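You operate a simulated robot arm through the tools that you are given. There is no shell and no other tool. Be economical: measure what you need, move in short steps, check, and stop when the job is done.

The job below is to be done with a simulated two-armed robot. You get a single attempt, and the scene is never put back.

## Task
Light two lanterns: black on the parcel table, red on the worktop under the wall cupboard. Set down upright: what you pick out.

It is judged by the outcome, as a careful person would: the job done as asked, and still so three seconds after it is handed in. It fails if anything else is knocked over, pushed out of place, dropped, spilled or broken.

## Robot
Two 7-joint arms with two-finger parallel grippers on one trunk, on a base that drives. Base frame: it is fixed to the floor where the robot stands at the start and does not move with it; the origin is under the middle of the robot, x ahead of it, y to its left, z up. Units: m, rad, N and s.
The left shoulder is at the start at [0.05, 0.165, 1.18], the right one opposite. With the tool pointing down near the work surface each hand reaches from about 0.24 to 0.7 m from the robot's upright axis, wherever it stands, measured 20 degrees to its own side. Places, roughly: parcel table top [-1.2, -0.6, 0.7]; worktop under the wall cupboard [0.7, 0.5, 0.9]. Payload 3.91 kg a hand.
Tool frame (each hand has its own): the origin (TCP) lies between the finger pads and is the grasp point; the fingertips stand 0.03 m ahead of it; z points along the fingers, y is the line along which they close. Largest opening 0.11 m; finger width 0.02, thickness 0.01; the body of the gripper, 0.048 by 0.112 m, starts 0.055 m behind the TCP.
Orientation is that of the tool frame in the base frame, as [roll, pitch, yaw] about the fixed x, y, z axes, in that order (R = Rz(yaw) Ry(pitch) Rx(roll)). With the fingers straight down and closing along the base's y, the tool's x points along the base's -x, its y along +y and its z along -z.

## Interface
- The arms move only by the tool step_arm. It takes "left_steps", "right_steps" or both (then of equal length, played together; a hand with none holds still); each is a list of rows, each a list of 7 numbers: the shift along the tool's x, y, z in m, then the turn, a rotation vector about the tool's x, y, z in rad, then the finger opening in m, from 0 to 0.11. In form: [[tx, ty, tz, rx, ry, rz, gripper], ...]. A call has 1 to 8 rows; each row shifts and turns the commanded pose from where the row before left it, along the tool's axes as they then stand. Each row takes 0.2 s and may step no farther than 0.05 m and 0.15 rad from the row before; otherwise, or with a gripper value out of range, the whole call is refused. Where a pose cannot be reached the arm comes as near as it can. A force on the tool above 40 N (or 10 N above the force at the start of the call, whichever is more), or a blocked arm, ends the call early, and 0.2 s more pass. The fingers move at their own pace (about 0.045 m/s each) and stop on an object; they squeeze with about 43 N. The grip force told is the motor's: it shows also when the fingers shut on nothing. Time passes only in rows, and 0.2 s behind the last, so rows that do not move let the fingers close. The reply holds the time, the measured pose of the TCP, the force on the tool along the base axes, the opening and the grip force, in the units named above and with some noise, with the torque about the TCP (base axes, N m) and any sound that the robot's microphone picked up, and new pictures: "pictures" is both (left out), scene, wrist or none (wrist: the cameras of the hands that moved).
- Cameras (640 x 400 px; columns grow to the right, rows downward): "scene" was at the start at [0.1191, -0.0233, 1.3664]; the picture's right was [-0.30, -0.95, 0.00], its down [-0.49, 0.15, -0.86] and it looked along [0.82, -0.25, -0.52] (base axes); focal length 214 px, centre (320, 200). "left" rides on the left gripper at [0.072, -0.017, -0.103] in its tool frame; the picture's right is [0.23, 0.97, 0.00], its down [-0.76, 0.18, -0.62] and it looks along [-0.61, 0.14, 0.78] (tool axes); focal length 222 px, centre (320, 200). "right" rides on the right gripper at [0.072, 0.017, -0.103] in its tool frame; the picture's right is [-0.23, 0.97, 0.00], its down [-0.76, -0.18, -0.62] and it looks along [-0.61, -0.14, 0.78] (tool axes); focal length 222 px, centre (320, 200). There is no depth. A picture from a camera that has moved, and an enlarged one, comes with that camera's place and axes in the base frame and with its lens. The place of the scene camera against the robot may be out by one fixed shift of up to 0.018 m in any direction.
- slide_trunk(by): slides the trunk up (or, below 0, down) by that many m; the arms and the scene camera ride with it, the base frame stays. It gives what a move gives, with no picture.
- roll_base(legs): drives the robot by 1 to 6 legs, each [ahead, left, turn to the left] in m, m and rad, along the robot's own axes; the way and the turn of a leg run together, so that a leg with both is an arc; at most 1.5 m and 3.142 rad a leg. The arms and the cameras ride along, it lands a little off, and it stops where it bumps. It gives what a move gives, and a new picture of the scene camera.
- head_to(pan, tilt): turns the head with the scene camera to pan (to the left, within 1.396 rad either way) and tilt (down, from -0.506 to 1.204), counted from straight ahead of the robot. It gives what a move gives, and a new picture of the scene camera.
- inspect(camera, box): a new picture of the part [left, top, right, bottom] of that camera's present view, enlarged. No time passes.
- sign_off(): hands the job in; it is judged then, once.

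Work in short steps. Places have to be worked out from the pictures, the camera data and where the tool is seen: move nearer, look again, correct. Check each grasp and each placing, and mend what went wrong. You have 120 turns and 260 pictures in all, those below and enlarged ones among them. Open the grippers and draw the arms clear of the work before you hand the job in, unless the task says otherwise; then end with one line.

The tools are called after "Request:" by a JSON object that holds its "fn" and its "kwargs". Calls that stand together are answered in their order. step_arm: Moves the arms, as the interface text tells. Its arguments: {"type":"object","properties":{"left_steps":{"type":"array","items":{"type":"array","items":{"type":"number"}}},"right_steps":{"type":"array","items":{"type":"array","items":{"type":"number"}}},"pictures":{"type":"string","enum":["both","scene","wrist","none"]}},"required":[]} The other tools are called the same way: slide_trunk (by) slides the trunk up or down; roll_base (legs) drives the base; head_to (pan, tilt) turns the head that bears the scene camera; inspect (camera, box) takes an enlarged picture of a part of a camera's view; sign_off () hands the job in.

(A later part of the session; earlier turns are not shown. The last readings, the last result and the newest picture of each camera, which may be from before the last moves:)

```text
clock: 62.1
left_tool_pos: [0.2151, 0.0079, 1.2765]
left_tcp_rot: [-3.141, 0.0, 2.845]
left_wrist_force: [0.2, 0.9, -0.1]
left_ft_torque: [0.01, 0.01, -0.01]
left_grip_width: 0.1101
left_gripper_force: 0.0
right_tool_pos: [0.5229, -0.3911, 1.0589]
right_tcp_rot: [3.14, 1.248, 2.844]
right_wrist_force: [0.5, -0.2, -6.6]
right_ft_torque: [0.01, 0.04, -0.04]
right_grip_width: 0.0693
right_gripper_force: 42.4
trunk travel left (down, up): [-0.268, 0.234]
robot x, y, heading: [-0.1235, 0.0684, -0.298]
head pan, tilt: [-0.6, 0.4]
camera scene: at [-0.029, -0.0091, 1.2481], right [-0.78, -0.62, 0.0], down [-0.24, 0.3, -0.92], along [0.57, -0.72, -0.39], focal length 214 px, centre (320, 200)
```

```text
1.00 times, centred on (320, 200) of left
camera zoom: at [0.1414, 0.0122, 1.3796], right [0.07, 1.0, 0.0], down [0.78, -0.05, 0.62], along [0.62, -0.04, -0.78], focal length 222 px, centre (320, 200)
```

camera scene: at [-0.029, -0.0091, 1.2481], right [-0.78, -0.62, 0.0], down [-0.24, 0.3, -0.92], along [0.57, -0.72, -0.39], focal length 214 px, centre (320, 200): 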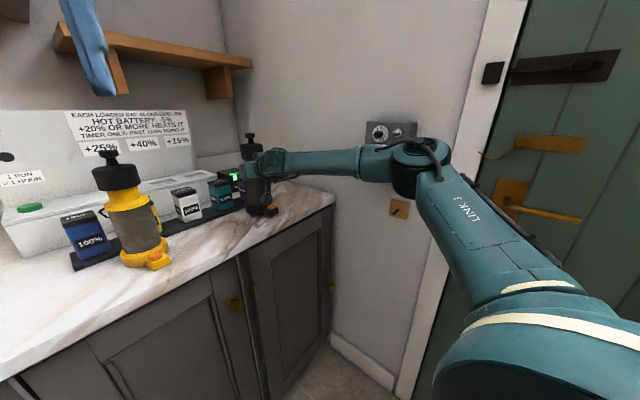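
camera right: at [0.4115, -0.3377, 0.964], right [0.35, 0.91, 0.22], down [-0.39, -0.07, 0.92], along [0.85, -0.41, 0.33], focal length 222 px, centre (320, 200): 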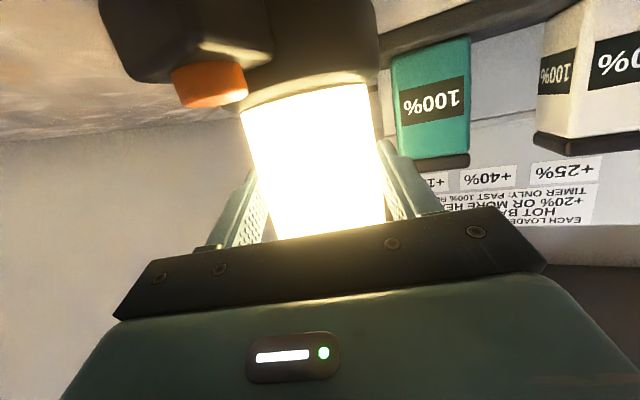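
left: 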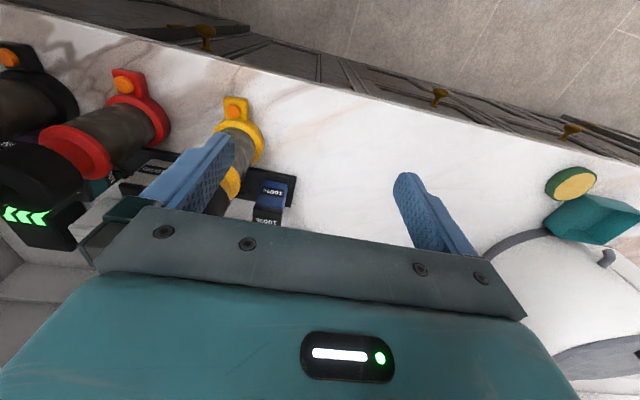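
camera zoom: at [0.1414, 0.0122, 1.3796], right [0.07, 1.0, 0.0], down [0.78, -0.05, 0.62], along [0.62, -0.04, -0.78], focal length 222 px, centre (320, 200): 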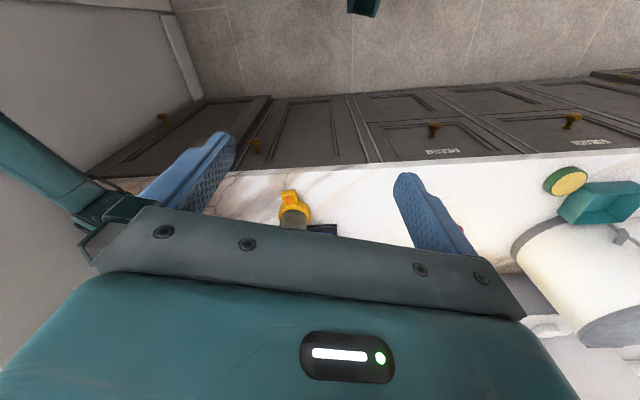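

The black lantern seems still to stand on the worktop while the hand slid up its lens. I lower slightly to see whether the load is on the counter, before letting go.

Request:
{"fn": "slide_trunk", "kwargs": {"by": -0.006}}

Request:
{"fn": "inspect", "kwargs": {"camera": "scene", "box": [180, 120, 340, 240]}}

Request:
{"fn": "inspect", "kwargs": {"camera": "right", "box": [0, 0, 640, 400]}}

```text
clock: 62.7
left_tool_pos: [0.2159, 0.0083, 1.2705]
left_tcp_rot: [3.14, -0.002, 2.846]
left_wrist_force: [-0.4, -0.7, -0.5]
left_ft_torque: [0.01, 0.02, -0.01]
left_grip_width: 0.1098
left_gripper_force: 0.2
right_tool_pos: [0.5226, -0.3892, 1.0537]
right_tcp_rot: [3.141, 1.249, 2.846]
right_wrist_force: [-0.4, -0.1, -7.3]
right_ft_torque: [0.01, 0.01, 0.02]
right_grip_width: 0.0694
right_gripper_force: 43.0
trunk travel left (down, up): [-0.262, 0.24]
robot x, y, heading: [-0.1195, 0.0669, -0.294]
head pan, tilt: [-0.6, 0.4]
```

```text
3.33 times, centred on (260, 180) of scene
camera zoom: at [-0.0291, -0.009, 1.2421], right [-0.78, -0.62, 0.0], down [-0.24, 0.3, -0.92], along [0.57, -0.72, -0.39], focal length 715 px, centre (520, 267)
```

zoom: 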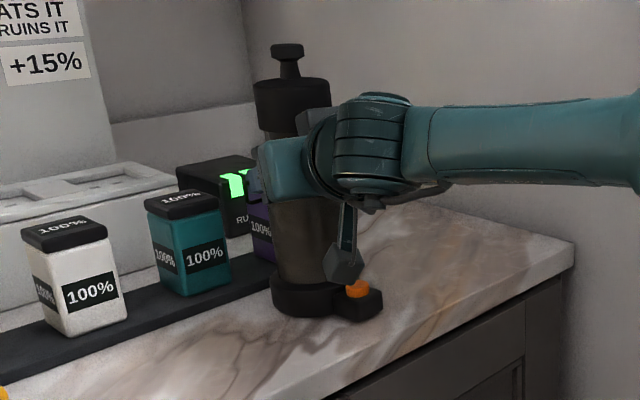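

```text
1.00 times, centred on (320, 200) of right
camera zoom: at [0.4118, -0.3386, 1.017], right [0.35, 0.91, 0.22], down [-0.39, -0.07, 0.92], along [0.85, -0.41, 0.33], focal length 222 px, centre (320, 200)
```

zoom: 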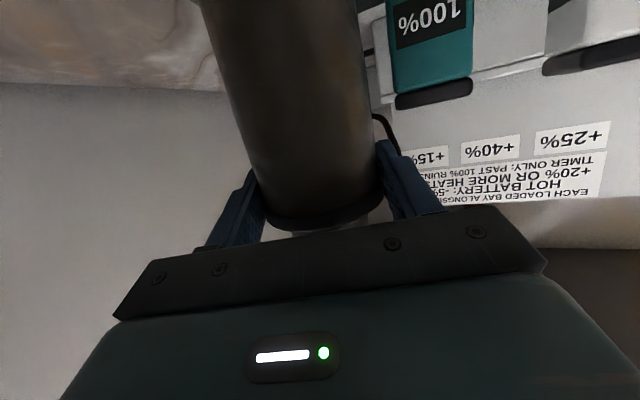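

Comparing the two pictures, the lantern moved along with the hand: it is held under its collar, about 1 cm off the worktop, having slid in the grip first. I lift a little further and look at the spot beneath.

Request:
{"fn": "slide_trunk", "kwargs": {"by": 0.06}}

Request:
{"fn": "inspect", "kwargs": {"camera": "scene", "box": [180, 120, 340, 240]}}

```text
clock: 63.7
left_tool_pos: [0.2144, 0.0065, 1.3291]
left_tcp_rot: [3.142, -0.001, 2.845]
left_wrist_force: [0.4, 0.0, 0.2]
left_ft_torque: [0.0, 0.02, 0.0]
left_grip_width: 0.1102
left_gripper_force: 0.1
right_tool_pos: [0.5235, -0.3893, 1.1125]
right_tcp_rot: [3.14, 1.248, 2.844]
right_wrist_force: [-0.1, -0.6, -8.2]
right_ft_torque: [0.0, 0.02, 0.0]
right_grip_width: 0.0693
right_gripper_force: 42.9
trunk travel left (down, up): [-0.322, 0.18]
robot x, y, heading: [-0.1196, 0.0661, -0.295]
head pan, tilt: [-0.6, 0.4]
```

```text
3.33 times, centred on (260, 180) of scene
camera zoom: at [-0.0286, -0.0092, 1.302], right [-0.78, -0.62, 0.0], down [-0.24, 0.3, -0.92], along [0.57, -0.72, -0.39], focal length 715 px, centre (520, 267)
```

zoom: 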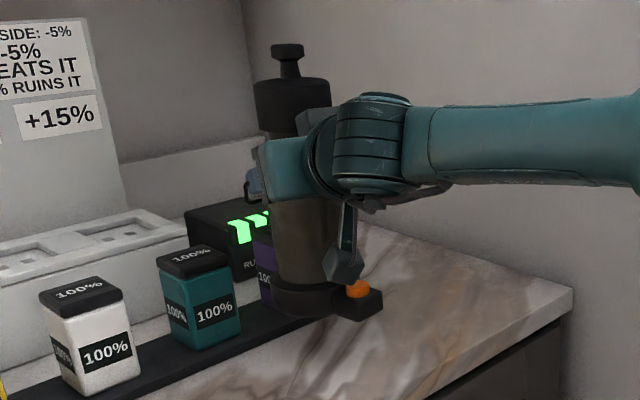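

It is now really lifted about 6 cm. I back out along the heading and look at the spot and at the lantern.

Request:
{"fn": "roll_base", "kwargs": {"legs": [[-0.25, 0, 0]]}}

Request:
{"fn": "head_to", "kwargs": {"pan": -0.15, "tilt": 0.55}}

Request:
{"fn": "inspect", "kwargs": {"camera": "scene", "box": [250, 60, 450, 200]}}

```text
clock: 65.5
left_tool_pos: [-0.0252, 0.0826, 1.3288]
left_tcp_rot: [3.139, -0.002, 2.85]
left_wrist_force: [-0.8, 0.2, 1.0]
left_ft_torque: [0.0, -0.02, 0.03]
left_grip_width: 0.11
left_gripper_force: 0.1
right_tool_pos: [0.2845, -0.3134, 1.113]
right_tcp_rot: [3.139, 1.25, 2.846]
right_wrist_force: [0.3, 0.0, -7.2]
right_ft_torque: [0.05, 0.09, -0.01]
right_grip_width: 0.0692
right_gripper_force: 43.2
trunk travel left (down, up): [-0.322, 0.18]
robot x, y, heading: [-0.3578, 0.1411, -0.292]
head pan, tilt: [-0.6, 0.4]
camera scene: at [-0.2684, 0.0641, 1.3022], right [-0.78, -0.63, 0.0], down [-0.24, 0.3, -0.92], along [0.58, -0.72, -0.39], focal length 214 px, centre (320, 200)
```

scene: 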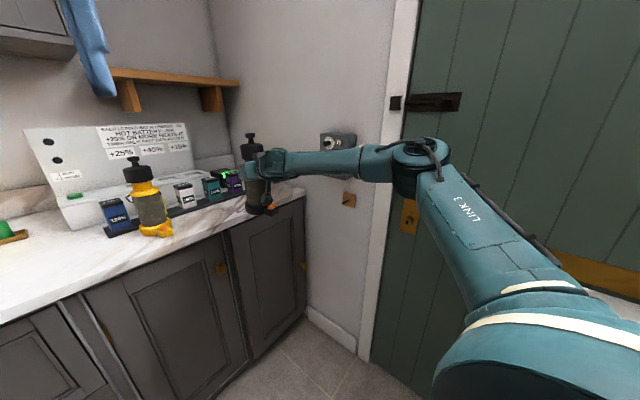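

```text
clock: 66.4
left_tool_pos: [-0.0243, 0.0813, 1.3298]
left_tcp_rot: [-3.141, 0.001, 2.848]
left_wrist_force: [-0.3, 0.4, 0.4]
left_ft_torque: [0.0, 0.05, 0.02]
left_grip_width: 0.1099
left_gripper_force: 0.0
right_tool_pos: [0.2866, -0.3144, 1.1129]
right_tcp_rot: [3.139, 1.246, 2.845]
right_wrist_force: [-1.2, 0.0, -7.0]
right_ft_torque: [0.03, 0.02, -0.02]
right_grip_width: 0.0695
right_gripper_force: 42.8
trunk travel left (down, up): [-0.322, 0.18]
robot x, y, heading: [-0.3575, 0.1456, -0.297]
head pan, tilt: [-0.15, 0.55]
camera scene: at [-0.2448, 0.0975, 1.2884], right [-0.43, -0.9, 0.0], down [-0.47, 0.22, -0.85], along [0.77, -0.37, -0.52], focal length 214 px, centre (320, 200)
```

scene: 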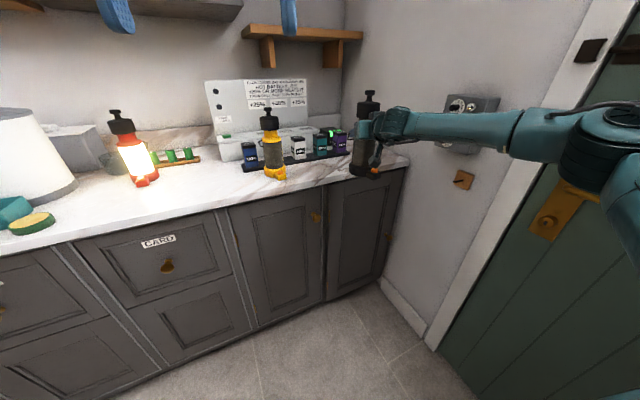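

```text
2.86 times, centred on (350, 130) of scene
camera zoom: at [-0.2448, 0.0975, 1.2884], right [-0.43, -0.9, 0.0], down [-0.47, 0.22, -0.85], along [0.77, -0.37, -0.52], focal length 613 px, centre (234, 400)
```

zoom: 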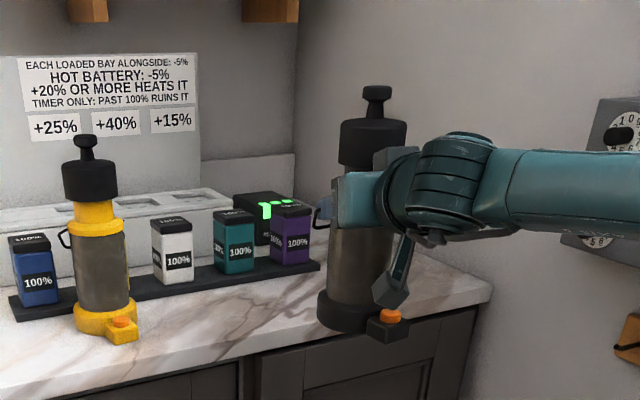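

The spot where it stood is clean and nothing broke off; the proportions match the yellow one, so the lantern looks intact but switched off. I'll relight it once it's set down. First I look toward the parcel table.

Request:
{"fn": "head_to", "kwargs": {"pan": -1.39, "tilt": 0.35}}

Request:
{"fn": "head_to", "kwargs": {"pan": 1.39, "tilt": 0.35}}

```text
clock: 67.8
left_tool_pos: [-0.025, 0.081, 1.3292]
left_tcp_rot: [3.141, -0.003, 2.847]
left_wrist_force: [0.1, 0.0, 0.0]
left_ft_torque: [0.01, 0.05, 0.04]
left_grip_width: 0.1098
left_gripper_force: 0.0
right_tool_pos: [0.2858, -0.3145, 1.1136]
right_tcp_rot: [3.14, 1.247, 2.846]
right_wrist_force: [1.0, 0.6, -7.5]
right_ft_torque: [0.02, 0.05, -0.01]
right_grip_width: 0.0695
right_gripper_force: 43.1
trunk travel left (down, up): [-0.322, 0.18]
robot x, y, heading: [-0.3598, 0.1416, -0.298]
head pan, tilt: [-1.389, 0.351]
camera scene: at [-0.3361, 0.0435, 1.3067], right [-0.99, 0.11, 0.0], down [0.04, 0.34, -0.94], along [-0.1, -0.93, -0.34], focal length 214 px, centre (320, 200)
```

scene: 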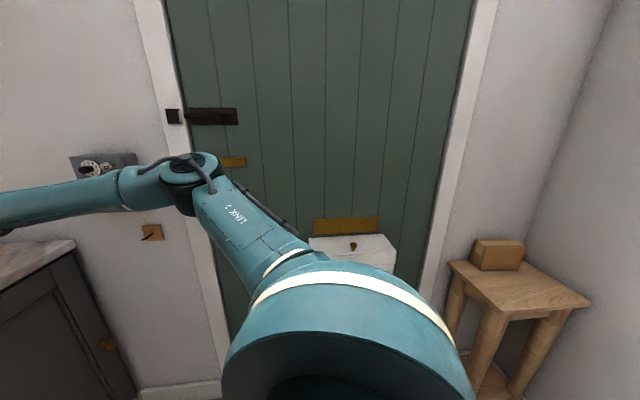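

```text
clock: 70.3
left_tool_pos: [-0.0227, 0.0815, 1.33]
left_tcp_rot: [-3.141, -0.002, 2.849]
left_wrist_force: [1.2, 0.1, -0.2]
left_ft_torque: [0.0, 0.02, -0.01]
left_grip_width: 0.1097
left_gripper_force: 0.1
right_tool_pos: [0.286, -0.3153, 1.113]
right_tcp_rot: [3.14, 1.247, 2.847]
right_wrist_force: [-0.3, -0.5, -7.8]
right_ft_torque: [0.02, 0.03, -0.02]
right_grip_width: 0.0692
right_gripper_force: 42.9
trunk travel left (down, up): [-0.322, 0.18]
robot x, y, heading: [-0.357, 0.1415, -0.291]
head pan, tilt: [1.389, 0.351]
camera scene: at [-0.2833, 0.2189, 1.3067], right [0.89, -0.46, 0.0], down [-0.16, -0.31, -0.94], along [0.43, 0.84, -0.34], focal length 214 px, centre (320, 200)
```

scene: 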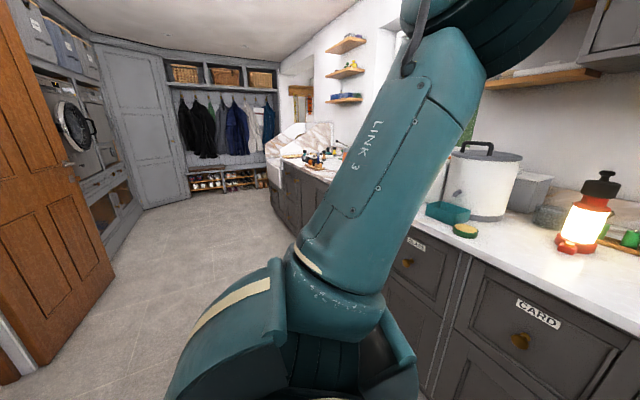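

The parcel table is a small stand in the far right corner: top roughly x -1.36..-0.97, y -0.42..-0.75, with a parcel at its back (y < -0.65). I'll set the lantern near (-1.17, -0.52), approaching at heading about -2.1 so the elbow avoids the walls. First I move into open floor, then turn.

Request:
{"fn": "head_to", "kwargs": {"pan": -0.3, "tilt": 0.6}}

Request:
{"fn": "roll_base", "kwargs": {"legs": [[-0.385, 0.405, 0]]}}

Request:
{"fn": "roll_base", "kwargs": {"legs": [[0, 0, -0.9], [0, 0, -0.9]]}}

```text
clock: 72.0
left_tool_pos: [-0.0243, 0.081, 1.3284]
left_tcp_rot: [3.141, -0.003, 2.848]
left_wrist_force: [0.8, 0.0, 0.5]
left_ft_torque: [0.03, 0.03, -0.02]
left_grip_width: 0.1099
left_gripper_force: 0.1
right_tool_pos: [0.2869, -0.3146, 1.1132]
right_tcp_rot: [3.14, 1.247, 2.847]
right_wrist_force: [-0.5, 0.1, -6.1]
right_ft_torque: [0.02, -0.01, 0.01]
right_grip_width: 0.0693
right_gripper_force: 43.3
trunk travel left (down, up): [-0.322, 0.18]
robot x, y, heading: [-0.3585, 0.1462, -0.293]
head pan, tilt: [-0.3, 0.6]
camera scene: at [-0.2526, 0.0867, 1.2839], right [-0.56, -0.83, 0.0], down [-0.47, 0.32, -0.82], along [0.68, -0.46, -0.57], focal length 214 px, centre (320, 200)
```

scene: 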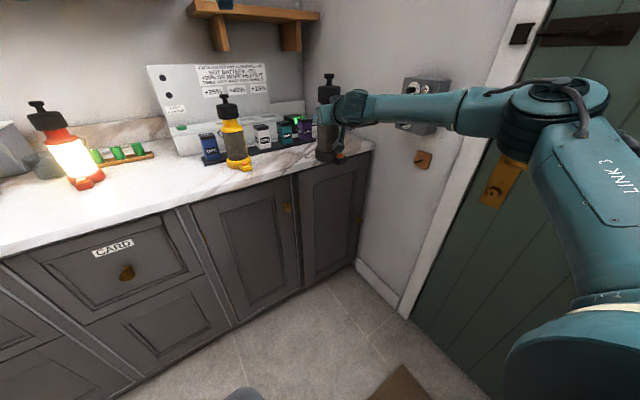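

```text
clock: 75.2
left_tool_pos: [-0.2742, 0.5791, 1.3295]
left_tcp_rot: [3.14, -0.002, 2.852]
left_wrist_force: [-1.0, -0.5, 0.5]
left_ft_torque: [0.01, 0.0, -0.01]
left_grip_width: 0.1098
left_gripper_force: 0.1
right_tool_pos: [0.0381, 0.1843, 1.1128]
right_tcp_rot: [3.139, 1.248, 2.851]
right_wrist_force: [-0.4, 0.1, -6.5]
right_ft_torque: [0.03, 0.0, 0.05]
right_grip_width: 0.0692
right_gripper_force: 43.6
trunk travel left (down, up): [-0.322, 0.18]
robot x, y, heading: [-0.6072, 0.6392, -0.288]
head pan, tilt: [-0.3, 0.6]
camera scene: at [-0.5029, 0.5839, 1.2839], right [-0.56, -0.83, 0.0], down [-0.47, 0.31, -0.82], along [0.69, -0.46, -0.57], focal length 214 px, centre (320, 200)
```

scene: 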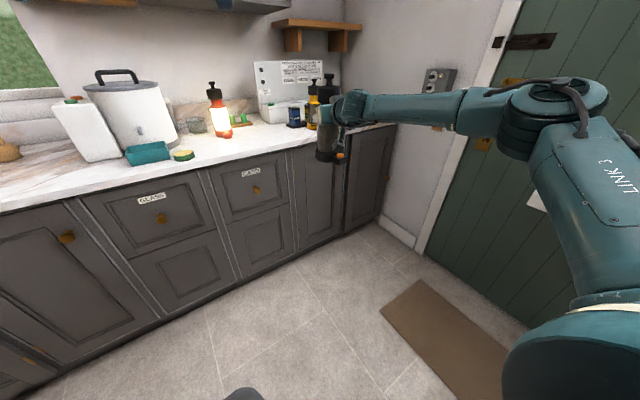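

```text
clock: 80.1
left_tool_pos: [-0.7281, 0.3202, 1.3298]
left_tcp_rot: [-3.141, -0.001, 1.1]
left_wrist_force: [0.4, 0.1, 0.0]
left_ft_torque: [-0.01, -0.01, 0.01]
left_grip_width: 0.1099
left_gripper_force: 0.0
right_tool_pos: [-1.1468, 0.0753, 1.1087]
right_tcp_rot: [3.125, 1.244, 1.141]
right_wrist_force: [2.9, -0.4, -7.4]
right_ft_torque: [-0.01, -0.04, 0.04]
right_grip_width: 0.0691
right_gripper_force: 42.5
trunk travel left (down, up): [-0.322, 0.18]
robot x, y, heading: [-0.6065, 0.6366, -2.038]
head pan, tilt: [-0.3, 0.6]
stopped in leg 2: the force on the tool passed its limit (the readings are from after the stop); the commanded pose is now the measured one
camera scene: at [-0.6799, 0.5517, 1.2839], right [-0.72, 0.7, 0.0], down [0.39, 0.41, -0.82], along [-0.57, -0.59, -0.57], focal length 214 px, centre (320, 200)
```

scene: 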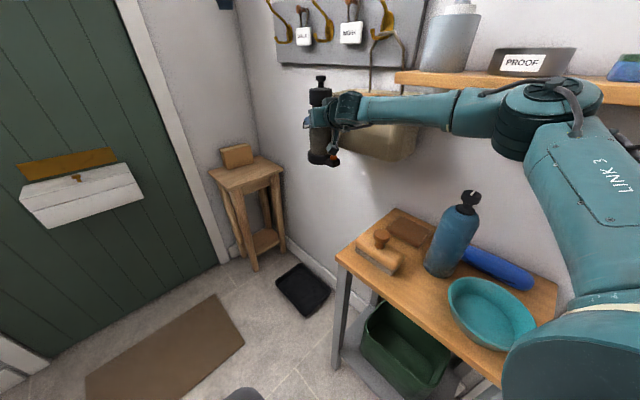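

The turn stopped on a touch: the lantern or hand met something hanging on the back wall. I turn back a little and inspect.

Request:
{"fn": "roll_base", "kwargs": {"legs": [[0, 0, 0.15]]}}

Request:
{"fn": "inspect", "kwargs": {"camera": "scene", "box": [240, 0, 480, 180]}}

Request:
{"fn": "inspect", "kwargs": {"camera": "right", "box": [0, 0, 640, 400]}}

```text
clock: 81.2
left_tool_pos: [-0.678, 0.3063, 1.3293]
left_tcp_rot: [3.141, -0.002, 1.252]
left_wrist_force: [-0.3, -0.3, -0.9]
left_ft_torque: [0.01, -0.01, 0.0]
left_grip_width: 0.1104
left_gripper_force: 0.0
right_tool_pos: [-1.0577, 0.0007, 1.111]
right_tcp_rot: [3.127, 1.247, 1.29]
right_wrist_force: [-0.1, 0.3, -6.9]
right_ft_torque: [0.02, -0.03, -0.03]
right_grip_width: 0.0695
right_gripper_force: 43.1
trunk travel left (down, up): [-0.322, 0.18]
robot x, y, heading: [-0.6078, 0.6399, -1.887]
head pan, tilt: [-0.3, 0.6]
camera scene: at [-0.6652, 0.5409, 1.2839], right [-0.81, 0.58, 0.0], down [0.33, 0.46, -0.82], along [-0.48, -0.67, -0.57], focal length 214 px, centre (320, 200)
```

scene: 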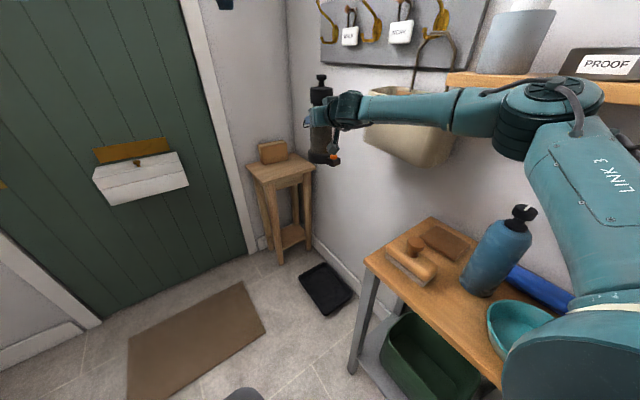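

```text
2.22 times, centred on (360, 90) of scene
camera zoom: at [-0.6652, 0.5409, 1.2839], right [-0.81, 0.58, 0.0], down [0.33, 0.46, -0.82], along [-0.48, -0.67, -0.57], focal length 477 px, centre (231, 444)
```

zoom: 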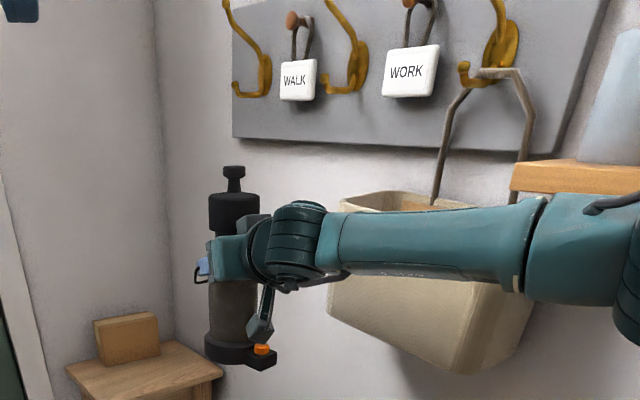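

```text
1.00 times, centred on (320, 200) of right
camera zoom: at [-1.0103, 0.1119, 1.0751], right [0.92, -0.33, 0.22], down [-0.08, 0.38, 0.92], along [-0.38, -0.86, 0.32], focal length 222 px, centre (320, 200)
```

zoom: 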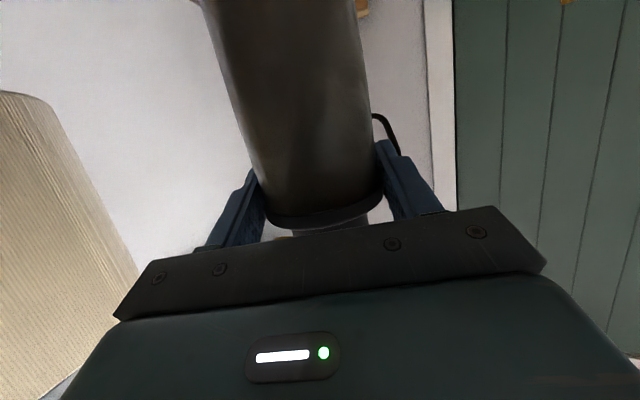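

The bag was only brushed and still hangs on its hook; the lantern is still firmly held. I move away from that wall to a stand-off in open floor and turn to heading about -2.15 there.

Request:
{"fn": "roll_base", "kwargs": {"legs": [[0.227, 0.415, 0], [0, 0, -0.263]]}}

Request:
{"fn": "head_to", "kwargs": {"pan": 0.9, "tilt": 0.3}}

```text
clock: 84.9
left_tool_pos: [-0.4386, -0.0098, 1.3295]
left_tcp_rot: [-3.141, -0.001, 0.993]
left_wrist_force: [0.8, 0.1, -0.1]
left_ft_torque: [-0.01, -0.01, 0.04]
left_grip_width: 0.11
left_gripper_force: 0.0
right_tool_pos: [-0.885, -0.2075, 1.1111]
right_tcp_rot: [3.124, 1.247, 1.027]
right_wrist_force: [0.1, 0.1, -6.7]
right_ft_torque: [0.04, -0.03, 0.04]
right_grip_width: 0.069
right_gripper_force: 43.4
trunk travel left (down, up): [-0.322, 0.18]
robot x, y, heading: [-0.2854, 0.2913, -2.151]
head pan, tilt: [-0.3, 0.6]
camera scene: at [-0.3675, 0.2155, 1.2839], right [-0.64, 0.77, 0.0], down [0.44, 0.36, -0.82], along [-0.63, -0.53, -0.57], focal length 214 px, centre (320, 200)
```

scene: 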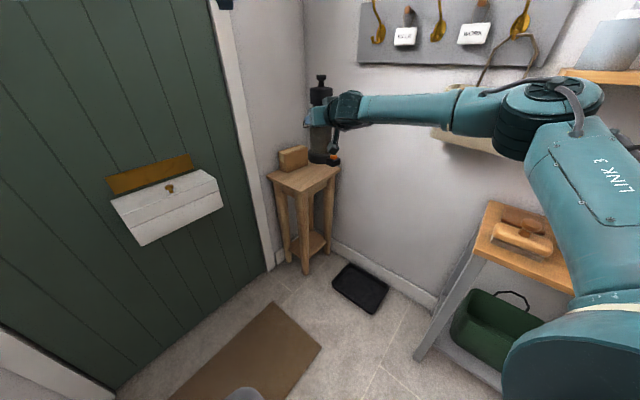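

```text
clock: 86.3
left_tool_pos: [-0.4391, -0.0105, 1.3297]
left_tcp_rot: [3.141, -0.002, 0.993]
left_wrist_force: [0.5, -0.7, 0.3]
left_ft_torque: [0.02, -0.02, 0.02]
left_grip_width: 0.1099
left_gripper_force: 0.0
right_tool_pos: [-0.8838, -0.2072, 1.11]
right_tcp_rot: [3.125, 1.245, 1.03]
right_wrist_force: [-1.0, 0.7, -6.4]
right_ft_torque: [0.0, -0.04, 0.0]
right_grip_width: 0.0691
right_gripper_force: 42.8
trunk travel left (down, up): [-0.322, 0.18]
robot x, y, heading: [-0.281, 0.2939, -2.149]
head pan, tilt: [0.901, 0.3]
camera scene: at [-0.2697, 0.1832, 1.3114], right [-0.95, -0.32, 0.0], down [-0.09, 0.28, -0.96], along [0.3, -0.91, -0.3], focal length 214 px, centre (320, 200)
```

scene: 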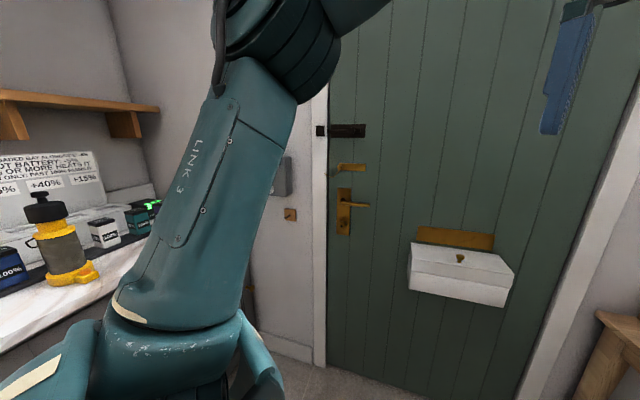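

The left elbow is high above the mailbox, so there's room. I lower the trunk 0.2 m (lantern base then about 6 cm over the table top) and roll 0.25 m in.

Request:
{"fn": "slide_trunk", "kwargs": {"by": -0.2}}

Request:
{"fn": "head_to", "kwargs": {"pan": -0.3, "tilt": 0.5}}

Request:
{"fn": "roll_base", "kwargs": {"legs": [[0.23, -0.02, 0]]}}

Request:
{"fn": "inspect", "kwargs": {"camera": "scene", "box": [230, 60, 430, 200]}}

Request:
{"fn": "inspect", "kwargs": {"camera": "right", "box": [0, 0, 640, 400]}}

```text
clock: 88.4
left_tool_pos: [-0.4382, -0.0093, 1.1304]
left_tcp_rot: [3.141, -0.002, 0.992]
left_wrist_force: [0.2, -0.6, 0.6]
left_ft_torque: [0.02, -0.04, -0.02]
left_grip_width: 0.1102
left_gripper_force: 0.0
right_tool_pos: [-0.8831, -0.2078, 0.9089]
right_tcp_rot: [3.127, 1.246, 1.029]
right_wrist_force: [-1.1, -0.2, -7.3]
right_ft_torque: [0.04, -0.02, 0.03]
right_grip_width: 0.0691
right_gripper_force: 43.1
trunk travel left (down, up): [-0.122, 0.38]
robot x, y, heading: [-0.2883, 0.2944, -2.149]
head pan, tilt: [0.901, 0.3]
```

```text
clock: 89.8
left_tool_pos: [-0.4389, -0.0113, 1.1302]
left_tcp_rot: [3.142, -0.001, 0.992]
left_wrist_force: [-0.5, 0.3, 0.5]
left_ft_torque: [-0.03, -0.03, -0.03]
left_grip_width: 0.11
left_gripper_force: 0.0
right_tool_pos: [-0.8844, -0.2079, 0.9115]
right_tcp_rot: [3.126, 1.245, 1.029]
right_wrist_force: [0.7, 0.0, -6.9]
right_ft_torque: [0.08, -0.06, 0.04]
right_grip_width: 0.0693
right_gripper_force: 42.9
trunk travel left (down, up): [-0.122, 0.38]
robot x, y, heading: [-0.2858, 0.291, -2.149]
head pan, tilt: [-0.3, 0.499]
camera scene: at [-0.3691, 0.2137, 1.0929], right [-0.64, 0.77, 0.0], down [0.37, 0.31, -0.88], along [-0.67, -0.56, -0.48], focal length 214 px, centre (320, 200)
```

scene: 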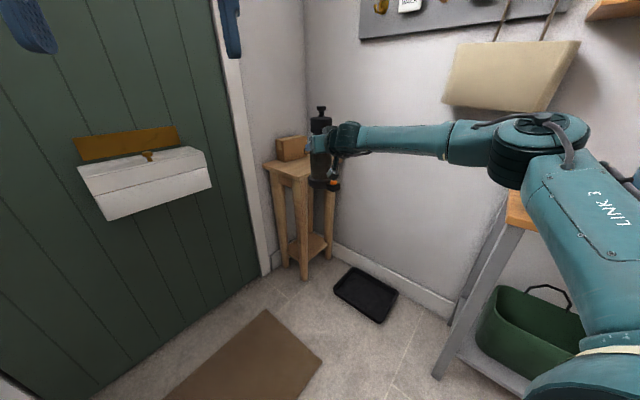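

```text
clock: 91.5
left_tool_pos: [-0.5763, -0.1847, 1.13]
left_tcp_rot: [-3.141, -0.003, 0.992]
left_wrist_force: [0.6, 0.6, -0.3]
left_ft_torque: [0.02, -0.03, 0.03]
left_grip_width: 0.11
left_gripper_force: 0.0
right_tool_pos: [-1.0208, -0.3834, 0.9096]
right_tcp_rot: [3.125, 1.245, 1.029]
right_wrist_force: [0.7, 0.0, -7.0]
right_ft_torque: [0.03, -0.03, 0.02]
right_grip_width: 0.0689
right_gripper_force: 43.7
trunk travel left (down, up): [-0.122, 0.38]
robot x, y, heading: [-0.424, 0.1197, -2.147]
head pan, tilt: [-0.3, 0.499]
camera scene: at [-0.5068, 0.0385, 1.0929], right [-0.64, 0.77, 0.0], down [0.37, 0.31, -0.88], along [-0.67, -0.56, -0.48], focal length 214 px, centre (320, 200)
```

scene: 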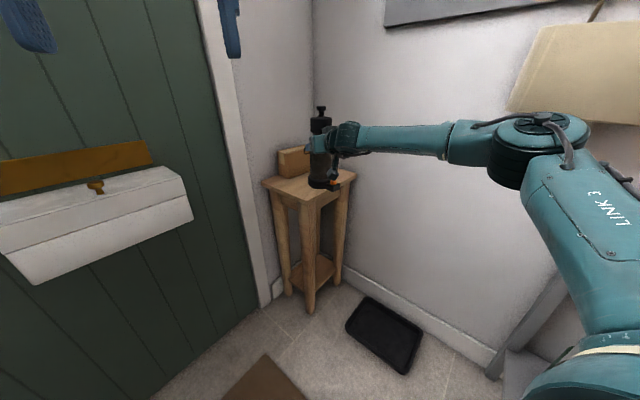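

```text
2.86 times, centred on (330, 130) of scene
camera zoom: at [-0.5068, 0.0385, 1.0929], right [-0.64, 0.77, 0.0], down [0.37, 0.31, -0.88], along [-0.67, -0.56, -0.48], focal length 613 px, centre (291, 400)
```

zoom: 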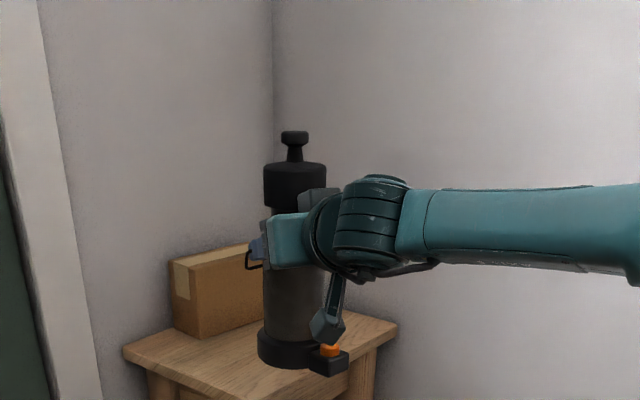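

```text
1.00 times, centred on (320, 200) of right
camera zoom: at [-0.9469, -0.2876, 0.8746], right [0.81, -0.55, 0.22], down [0.02, 0.39, 0.92], along [-0.59, -0.74, 0.32], focal length 222 px, centre (320, 200)
```

zoom: 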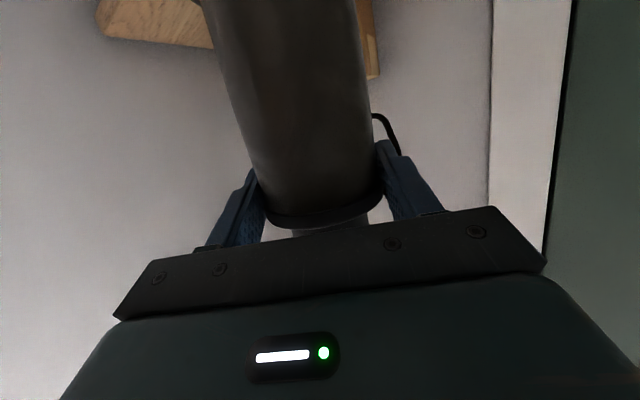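

The free part of the table top is x -1.02..-1.37, y -0.45..-0.67, with the parcel behind it. I aim the lantern axis at (-1.16, -0.56), rolling in 0.22 m more.

Request:
{"fn": "roll_base", "kwargs": {"legs": [[0.22, -0.02, 0]]}}

Request:
{"fn": "inspect", "kwargs": {"camera": "scene", "box": [230, 60, 430, 200]}}

```text
clock: 93.2
left_tool_pos: [-0.7129, -0.3589, 1.1292]
left_tcp_rot: [-3.141, -0.002, 0.993]
left_wrist_force: [0.2, -0.4, 0.1]
left_ft_torque: [0.03, 0.02, 0.02]
left_grip_width: 0.11
left_gripper_force: 0.0
right_tool_pos: [-1.1587, -0.5558, 0.9098]
right_tcp_rot: [3.128, 1.245, 1.029]
right_wrist_force: [1.0, -0.6, -7.3]
right_ft_torque: [0.0, -0.02, -0.01]
right_grip_width: 0.0689
right_gripper_force: 43.1
trunk travel left (down, up): [-0.122, 0.38]
robot x, y, heading: [-0.5613, -0.0586, -2.154]
head pan, tilt: [-0.3, 0.499]
camera scene: at [-0.6435, -0.1348, 1.0929], right [-0.64, 0.77, 0.0], down [0.37, 0.31, -0.88], along [-0.68, -0.56, -0.48], focal length 214 px, centre (320, 200)
```

scene: 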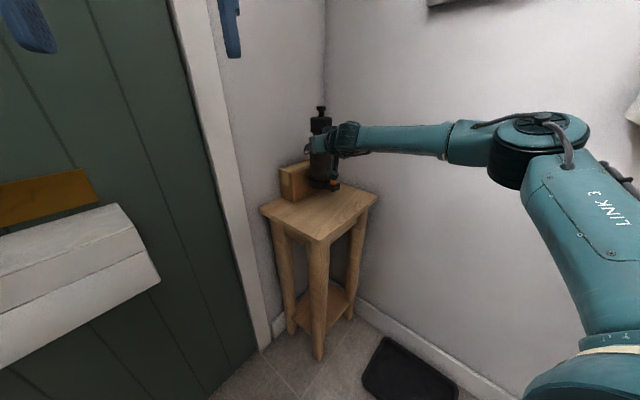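

```text
2.86 times, centred on (330, 130) of scene
camera zoom: at [-0.6435, -0.1348, 1.0929], right [-0.64, 0.77, 0.0], down [0.37, 0.31, -0.88], along [-0.68, -0.56, -0.48], focal length 613 px, centre (291, 400)
```

zoom: 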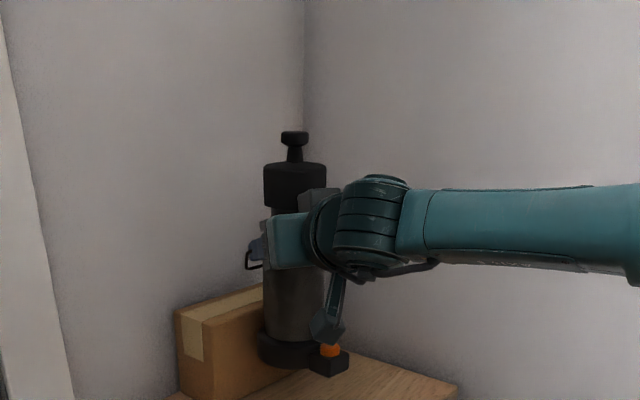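

Alignment is good: about 5 cm gap to the parcel. I lower in steps until contact.

Request:
{"fn": "slide_trunk", "kwargs": {"by": -0.055}}

Request:
{"fn": "inspect", "kwargs": {"camera": "scene", "box": [270, 90, 390, 200]}}

```text
clock: 94.2
left_tool_pos: [-0.7128, -0.3579, 1.0748]
left_tcp_rot: [-3.14, 0.001, 0.993]
left_wrist_force: [0.2, 0.0, 0.7]
left_ft_torque: [0.0, -0.02, 0.02]
left_grip_width: 0.1101
left_gripper_force: 0.1
right_tool_pos: [-1.1578, -0.5556, 0.8558]
right_tcp_rot: [3.123, 1.245, 1.029]
right_wrist_force: [0.2, 0.4, -7.8]
right_ft_torque: [0.05, -0.03, 0.02]
right_grip_width: 0.069
right_gripper_force: 43.0
trunk travel left (down, up): [-0.068, 0.436]
robot x, y, heading: [-0.5589, -0.0526, -2.146]
head pan, tilt: [-0.3, 0.499]
```

```text
3.64 times, centred on (330, 145) of scene
camera zoom: at [-0.6432, -0.1345, 1.038], right [-0.64, 0.77, 0.0], down [0.37, 0.31, -0.88], along [-0.68, -0.56, -0.48], focal length 780 px, centre (284, 400)
```

zoom: 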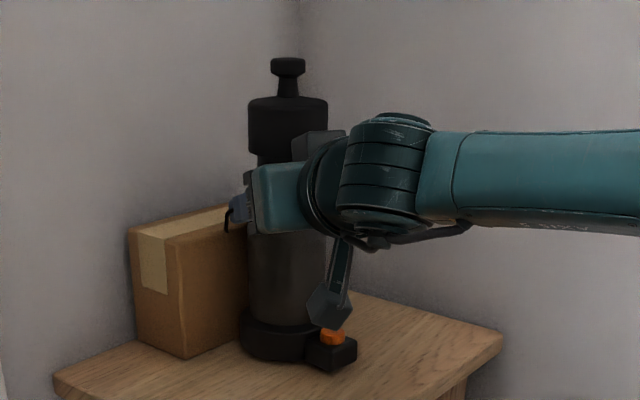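

Still free hanging. Lower in small steps.

Request:
{"fn": "slide_trunk", "kwargs": {"by": -0.01}}

Request:
{"fn": "slide_trunk", "kwargs": {"by": -0.005}}

```text
clock: 94.8
left_tool_pos: [-0.7122, -0.3578, 1.0669]
left_tcp_rot: [-3.139, 0.002, 0.992]
left_wrist_force: [0.0, -0.6, 0.1]
left_ft_torque: [-0.02, 0.01, 0.01]
left_grip_width: 0.1101
left_gripper_force: 0.0
right_tool_pos: [-1.1579, -0.5557, 0.8519]
right_tcp_rot: [3.129, 1.255, 1.034]
right_wrist_force: [-1.8, -1.5, 9.2]
right_ft_torque: [0.94, 0.0, 0.02]
right_grip_width: 0.0693
right_gripper_force: 42.5
trunk travel left (down, up): [-0.058, 0.446]
robot x, y, heading: [-0.5603, -0.0572, -2.149]
head pan, tilt: [-0.3, 0.499]
```

```text
clock: 95.3
left_tool_pos: [-0.711, -0.3568, 1.0621]
left_tcp_rot: [-3.139, 0.003, 0.991]
left_wrist_force: [-0.7, -1.0, -0.3]
left_ft_torque: [0.0, 0.0, -0.02]
left_grip_width: 0.1097
left_gripper_force: 0.0
right_tool_pos: [-1.1565, -0.5553, 0.8515]
right_tcp_rot: [3.122, 1.262, 1.025]
right_wrist_force: [-8.4, -11.7, 28.6]
right_ft_torque: [-0.33, 0.18, -0.03]
right_grip_width: 0.0695
right_gripper_force: 42.8
trunk travel left (down, up): [-0.053, 0.45]
robot x, y, heading: [-0.5612, -0.0562, -2.146]
head pan, tilt: [-0.3, 0.499]
```

It has landed and is now pressing too hard; I relieve by 6 mm, then open.

Request:
{"fn": "slide_trunk", "kwargs": {"by": 0.006}}

Request:
{"fn": "inspect", "kwargs": {"camera": "scene", "box": [270, 90, 390, 200]}}

```text
clock: 95.8
left_tool_pos: [-0.7111, -0.357, 1.0663]
left_tcp_rot: [-3.139, 0.002, 0.991]
left_wrist_force: [-1.1, -0.7, -0.2]
left_ft_torque: [0.01, -0.02, 0.02]
left_grip_width: 0.11
left_gripper_force: 0.0
right_tool_pos: [-1.1568, -0.5564, 0.8515]
right_tcp_rot: [3.128, 1.252, 1.032]
right_wrist_force: [-3.1, -7.1, 18.6]
right_ft_torque: [-0.01, 0.16, 0.08]
right_grip_width: 0.0692
right_gripper_force: 42.7
trunk travel left (down, up): [-0.059, 0.444]
robot x, y, heading: [-0.5579, -0.0525, -2.149]
head pan, tilt: [-0.3, 0.499]
```

```text
3.64 times, centred on (330, 145) of scene
camera zoom: at [-0.6417, -0.1335, 1.0293], right [-0.64, 0.77, 0.0], down [0.37, 0.3, -0.88], along [-0.68, -0.56, -0.48], focal length 780 px, centre (284, 400)
```

zoom: 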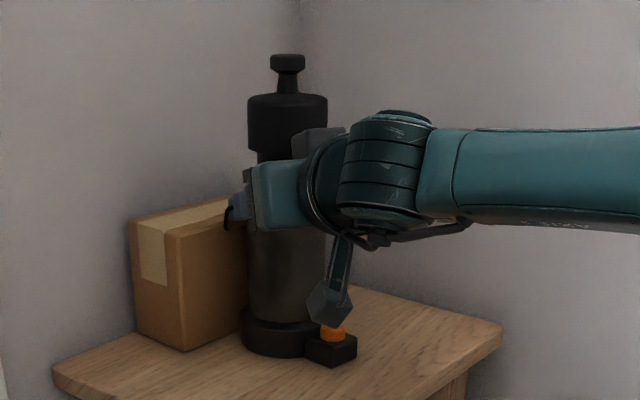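

Still 18 N; I relieve another 4 mm before opening.

Request:
{"fn": "slide_trunk", "kwargs": {"by": 0.004}}

Request:
{"fn": "step_arm", "kwargs": {"right_steps": [[0, 0, 0, 0, 0, 0, 0.08], [0, 0, 0, 0, 0, 0, 0.1], [0, 0, 0, 0, 0, 0, 0.1], [0, 0, 0, 0, 0, 0, 0.1]]}}

Request:
{"fn": "inspect", "kwargs": {"camera": "scene", "box": [270, 90, 390, 200]}}

```text
clock: 96.4
left_tool_pos: [-0.7116, -0.3566, 1.0704]
left_tcp_rot: [-3.141, 0.002, 0.992]
left_wrist_force: [-0.6, 0.3, 0.6]
left_ft_torque: [-0.01, -0.01, 0.0]
left_grip_width: 0.1099
left_gripper_force: 0.2
right_tool_pos: [-1.1569, -0.5557, 0.8513]
right_tcp_rot: [3.131, 1.245, 1.033]
right_wrist_force: [0.3, -0.6, 8.2]
right_ft_torque: [-0.59, 0.46, 0.03]
right_grip_width: 0.0693
right_gripper_force: 43.1
trunk travel left (down, up): [-0.063, 0.44]
robot x, y, heading: [-0.5613, -0.0563, -2.147]
head pan, tilt: [-0.3, 0.499]
```

```text
clock: 97.4
left_tool_pos: [-0.7136, -0.3587, 1.07]
left_tcp_rot: [-3.141, 0.001, 0.992]
left_wrist_force: [-1.0, -0.6, 0.1]
left_ft_torque: [0.03, 0.01, -0.01]
left_grip_width: 0.11
left_gripper_force: 0.0
right_tool_pos: [-1.1579, -0.5554, 0.8506]
right_tcp_rot: [3.126, 1.246, 1.031]
right_wrist_force: [-0.5, 0.5, 0.1]
right_ft_torque: [0.0, 0.0, -0.02]
right_grip_width: 0.1
right_gripper_force: 0.1
trunk travel left (down, up): [-0.063, 0.44]
robot x, y, heading: [-0.5617, -0.0535, -2.147]
head pan, tilt: [-0.3, 0.499]
camera scene: at [-0.6428, -0.1342, 1.0331], right [-0.64, 0.77, 0.0], down [0.37, 0.31, -0.88], along [-0.68, -0.56, -0.48], focal length 214 px, centre (320, 200)
camera right: at [-1.0833, -0.4601, 0.8153], right [0.8, -0.55, 0.22], down [0.02, 0.39, 0.92], along [-0.59, -0.74, 0.32], focal length 222 px, centre (320, 200)
```

scene: 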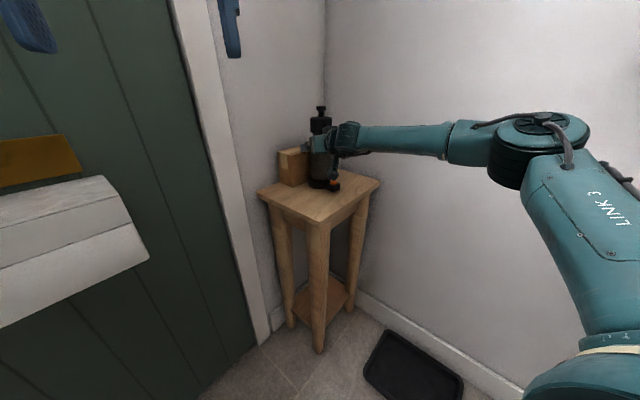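
right: 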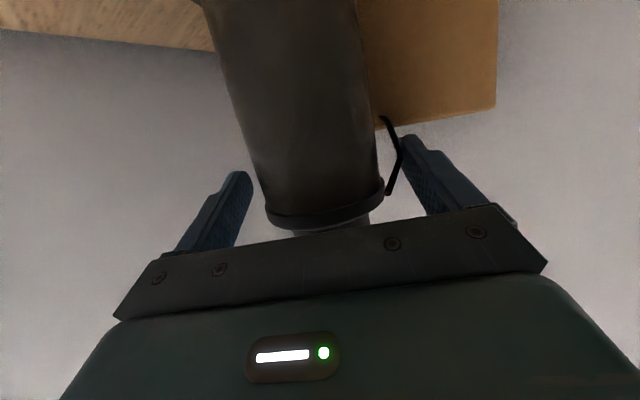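

```text
3.64 times, centred on (330, 145) of scene
camera zoom: at [-0.6428, -0.1342, 1.0331], right [-0.64, 0.77, 0.0], down [0.37, 0.31, -0.88], along [-0.68, -0.56, -0.48], focal length 780 px, centre (284, 400)
```

zoom: 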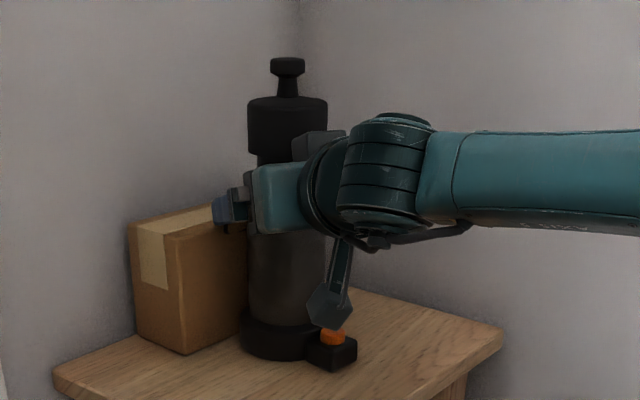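

The lantern stands on the table, released. I back straight out and check it.

Request:
{"fn": "roll_base", "kwargs": {"legs": [[-0.28, 0, 0]]}}

Request:
{"fn": "inspect", "kwargs": {"camera": "scene", "box": [240, 60, 400, 200]}}

Request:
{"fn": "inspect", "kwargs": {"camera": "right", "box": [0, 0, 640, 400]}}

```text
clock: 99.3
left_tool_pos: [-0.5586, -0.1211, 1.0705]
left_tcp_rot: [3.141, 0.0, 0.989]
left_wrist_force: [-0.6, -0.1, 0.2]
left_ft_torque: [0.02, -0.03, -0.01]
left_grip_width: 0.1101
left_gripper_force: 0.2
right_tool_pos: [-1.0058, -0.3184, 0.8516]
right_tcp_rot: [3.127, 1.245, 1.027]
right_wrist_force: [-0.3, -0.2, -0.2]
right_ft_torque: [0.03, -0.03, -0.01]
right_grip_width: 0.0999
right_gripper_force: 0.0
trunk travel left (down, up): [-0.063, 0.44]
robot x, y, heading: [-0.4063, 0.1818, -2.15]
head pan, tilt: [-0.3, 0.499]
camera scene: at [-0.4884, 0.1024, 1.0331], right [-0.64, 0.77, 0.0], down [0.37, 0.3, -0.88], along [-0.68, -0.56, -0.48], focal length 214 px, centre (320, 200)
```

scene: 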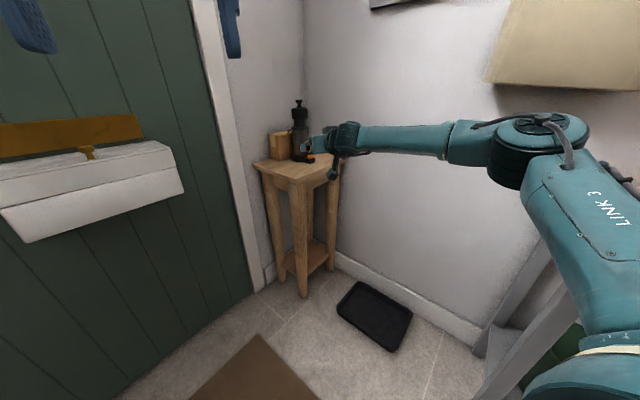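

```text
2.86 times, centred on (320, 130) of scene
camera zoom: at [-0.4884, 0.1024, 1.0331], right [-0.64, 0.77, 0.0], down [0.37, 0.3, -0.88], along [-0.68, -0.56, -0.48], focal length 613 px, centre (320, 400)
```

zoom: 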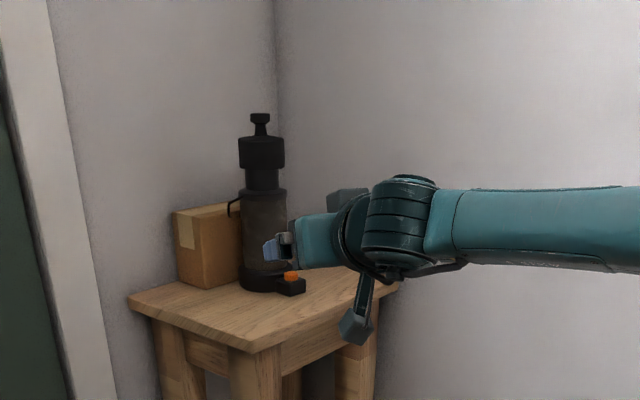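

```text
1.00 times, centred on (320, 200) of right
camera zoom: at [-0.9299, -0.2222, 0.8153], right [0.8, -0.55, 0.22], down [0.02, 0.39, 0.92], along [-0.6, -0.73, 0.32], focal length 222 px, centre (320, 200)
```

zoom: 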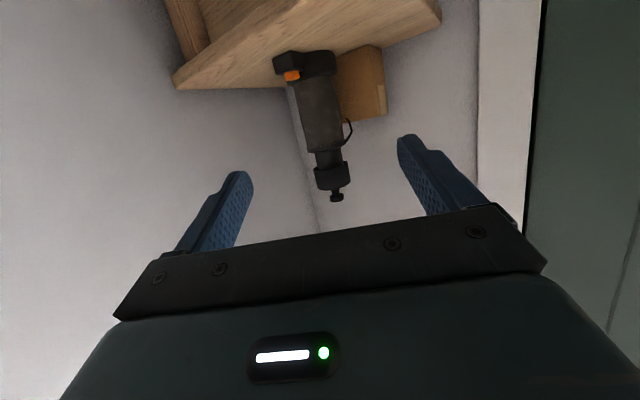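

Upright and steady, but dark. Now I prepare to press its button again: raise the trunk, tilt the hand down to 0.6 and close the fingers.

Request:
{"fn": "slide_trunk", "kwargs": {"by": 0.14}}

Request:
{"fn": "step_arm", "kwargs": {"right_steps": [[0, 0, -0.03, 0, 0.13, 0, 0.05], [0, 0, -0.02, 0, 0.13, 0, 0.0], [0, 0, -0.02, 0, 0.13, 0, 0.0], [0, 0, 0, 0, 0.13, 0, 0.0], [0, 0, 0, 0, 0.125, 0, 0.0]], "pictures": "wrist"}}

```text
clock: 101.0
left_tool_pos: [-0.5587, -0.1203, 1.2107]
left_tcp_rot: [-3.141, -0.001, 0.989]
left_wrist_force: [0.0, -0.7, 0.4]
left_ft_torque: [-0.02, 0.01, 0.05]
left_grip_width: 0.1101
left_gripper_force: 0.0
right_tool_pos: [-1.0048, -0.3169, 0.9907]
right_tcp_rot: [3.127, 1.247, 1.029]
right_wrist_force: [0.1, -0.2, 0.9]
right_ft_torque: [-0.02, -0.02, 0.01]
right_grip_width: 0.0998
right_gripper_force: 0.1
trunk travel left (down, up): [-0.202, 0.3]
robot x, y, heading: [-0.4043, 0.1808, -2.159]
head pan, tilt: [-0.3, 0.499]
```

```text
clock: 102.2
left_tool_pos: [-0.5581, -0.1203, 1.2095]
left_tcp_rot: [-3.14, 0.001, 0.987]
left_wrist_force: [0.6, 0.1, 0.1]
left_ft_torque: [0.01, 0.01, 0.01]
left_grip_width: 0.11
left_gripper_force: 0.1
right_tool_pos: [-0.9706, -0.2389, 1.0135]
right_tcp_rot: [3.136, 0.6, 1.04]
right_wrist_force: [0.1, -0.2, 0.9]
right_ft_torque: [0.01, 0.01, 0.01]
right_grip_width: 0.0
right_gripper_force: 5.3
right hand out of reach, approached as far as the arm can: row 4, 5
trunk travel left (down, up): [-0.202, 0.3]
robot x, y, heading: [-0.4061, 0.1786, -2.154]
head pan, tilt: [-0.3, 0.499]
camera right: at [-0.8971, -0.1461, 1.0583], right [0.75, -0.65, 0.13], down [-0.3, -0.15, 0.94], along [-0.6, -0.74, -0.3], focal length 222 px, centre (320, 200)
```

right: 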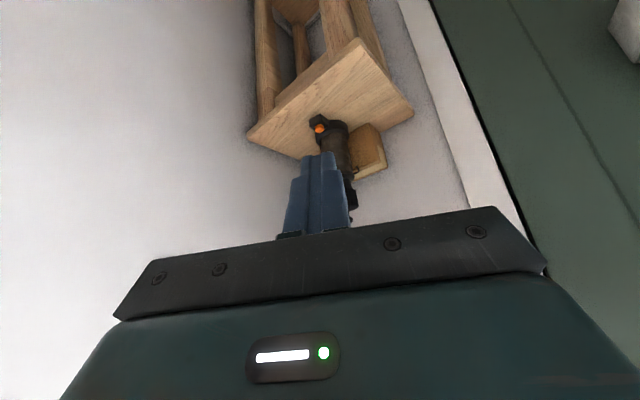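

The button re-measures at (-1.158, -0.505, 0.744). I roll forward 0.28 m, staying above and in front of the lantern.

Request:
{"fn": "roll_base", "kwargs": {"legs": [[0.27, 0, 0]]}}

Request:
{"fn": "inspect", "kwargs": {"camera": "right", "box": [160, 0, 480, 200]}}

```text
clock: 104.1
left_tool_pos: [-0.704, -0.3452, 1.209]
left_tcp_rot: [3.141, -0.002, 0.989]
left_wrist_force: [-0.8, 0.3, -0.4]
left_ft_torque: [0.01, 0.01, 0.01]
left_grip_width: 0.1102
left_gripper_force: 0.0
right_tool_pos: [-1.116, -0.4635, 1.0143]
right_tcp_rot: [3.134, 0.603, 1.04]
right_wrist_force: [-0.3, 0.7, -0.1]
right_ft_torque: [0.02, -0.04, -0.01]
right_grip_width: 0.0002
right_gripper_force: 38.3
trunk travel left (down, up): [-0.202, 0.3]
robot x, y, heading: [-0.5533, -0.0415, -2.149]
head pan, tilt: [-0.3, 0.499]
camera scene: at [-0.6347, -0.1209, 1.173], right [-0.64, 0.77, 0.0], down [0.37, 0.31, -0.88], along [-0.68, -0.56, -0.48], focal length 214 px, centre (320, 200)
```

scene: 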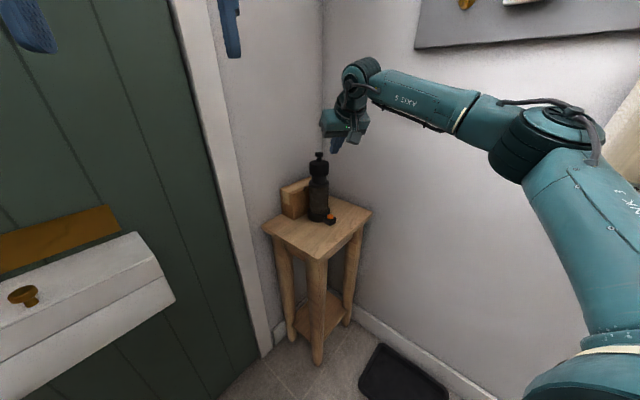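

```text
2.00 times, centred on (320, 100) of right
camera zoom: at [-1.0431, -0.3702, 1.0579], right [0.75, -0.65, 0.13], down [-0.3, -0.14, 0.94], along [-0.6, -0.74, -0.3], focal length 444 px, centre (320, 400)
```

zoom: 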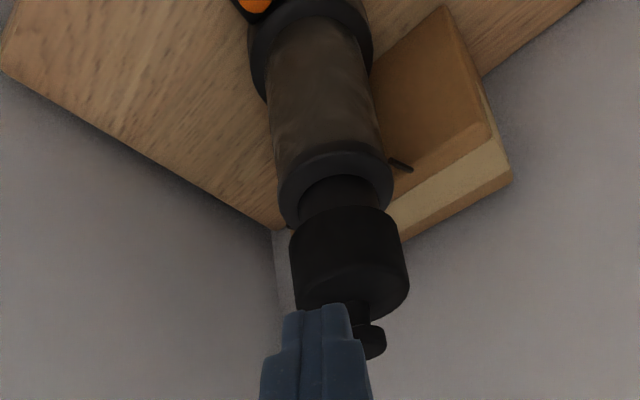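

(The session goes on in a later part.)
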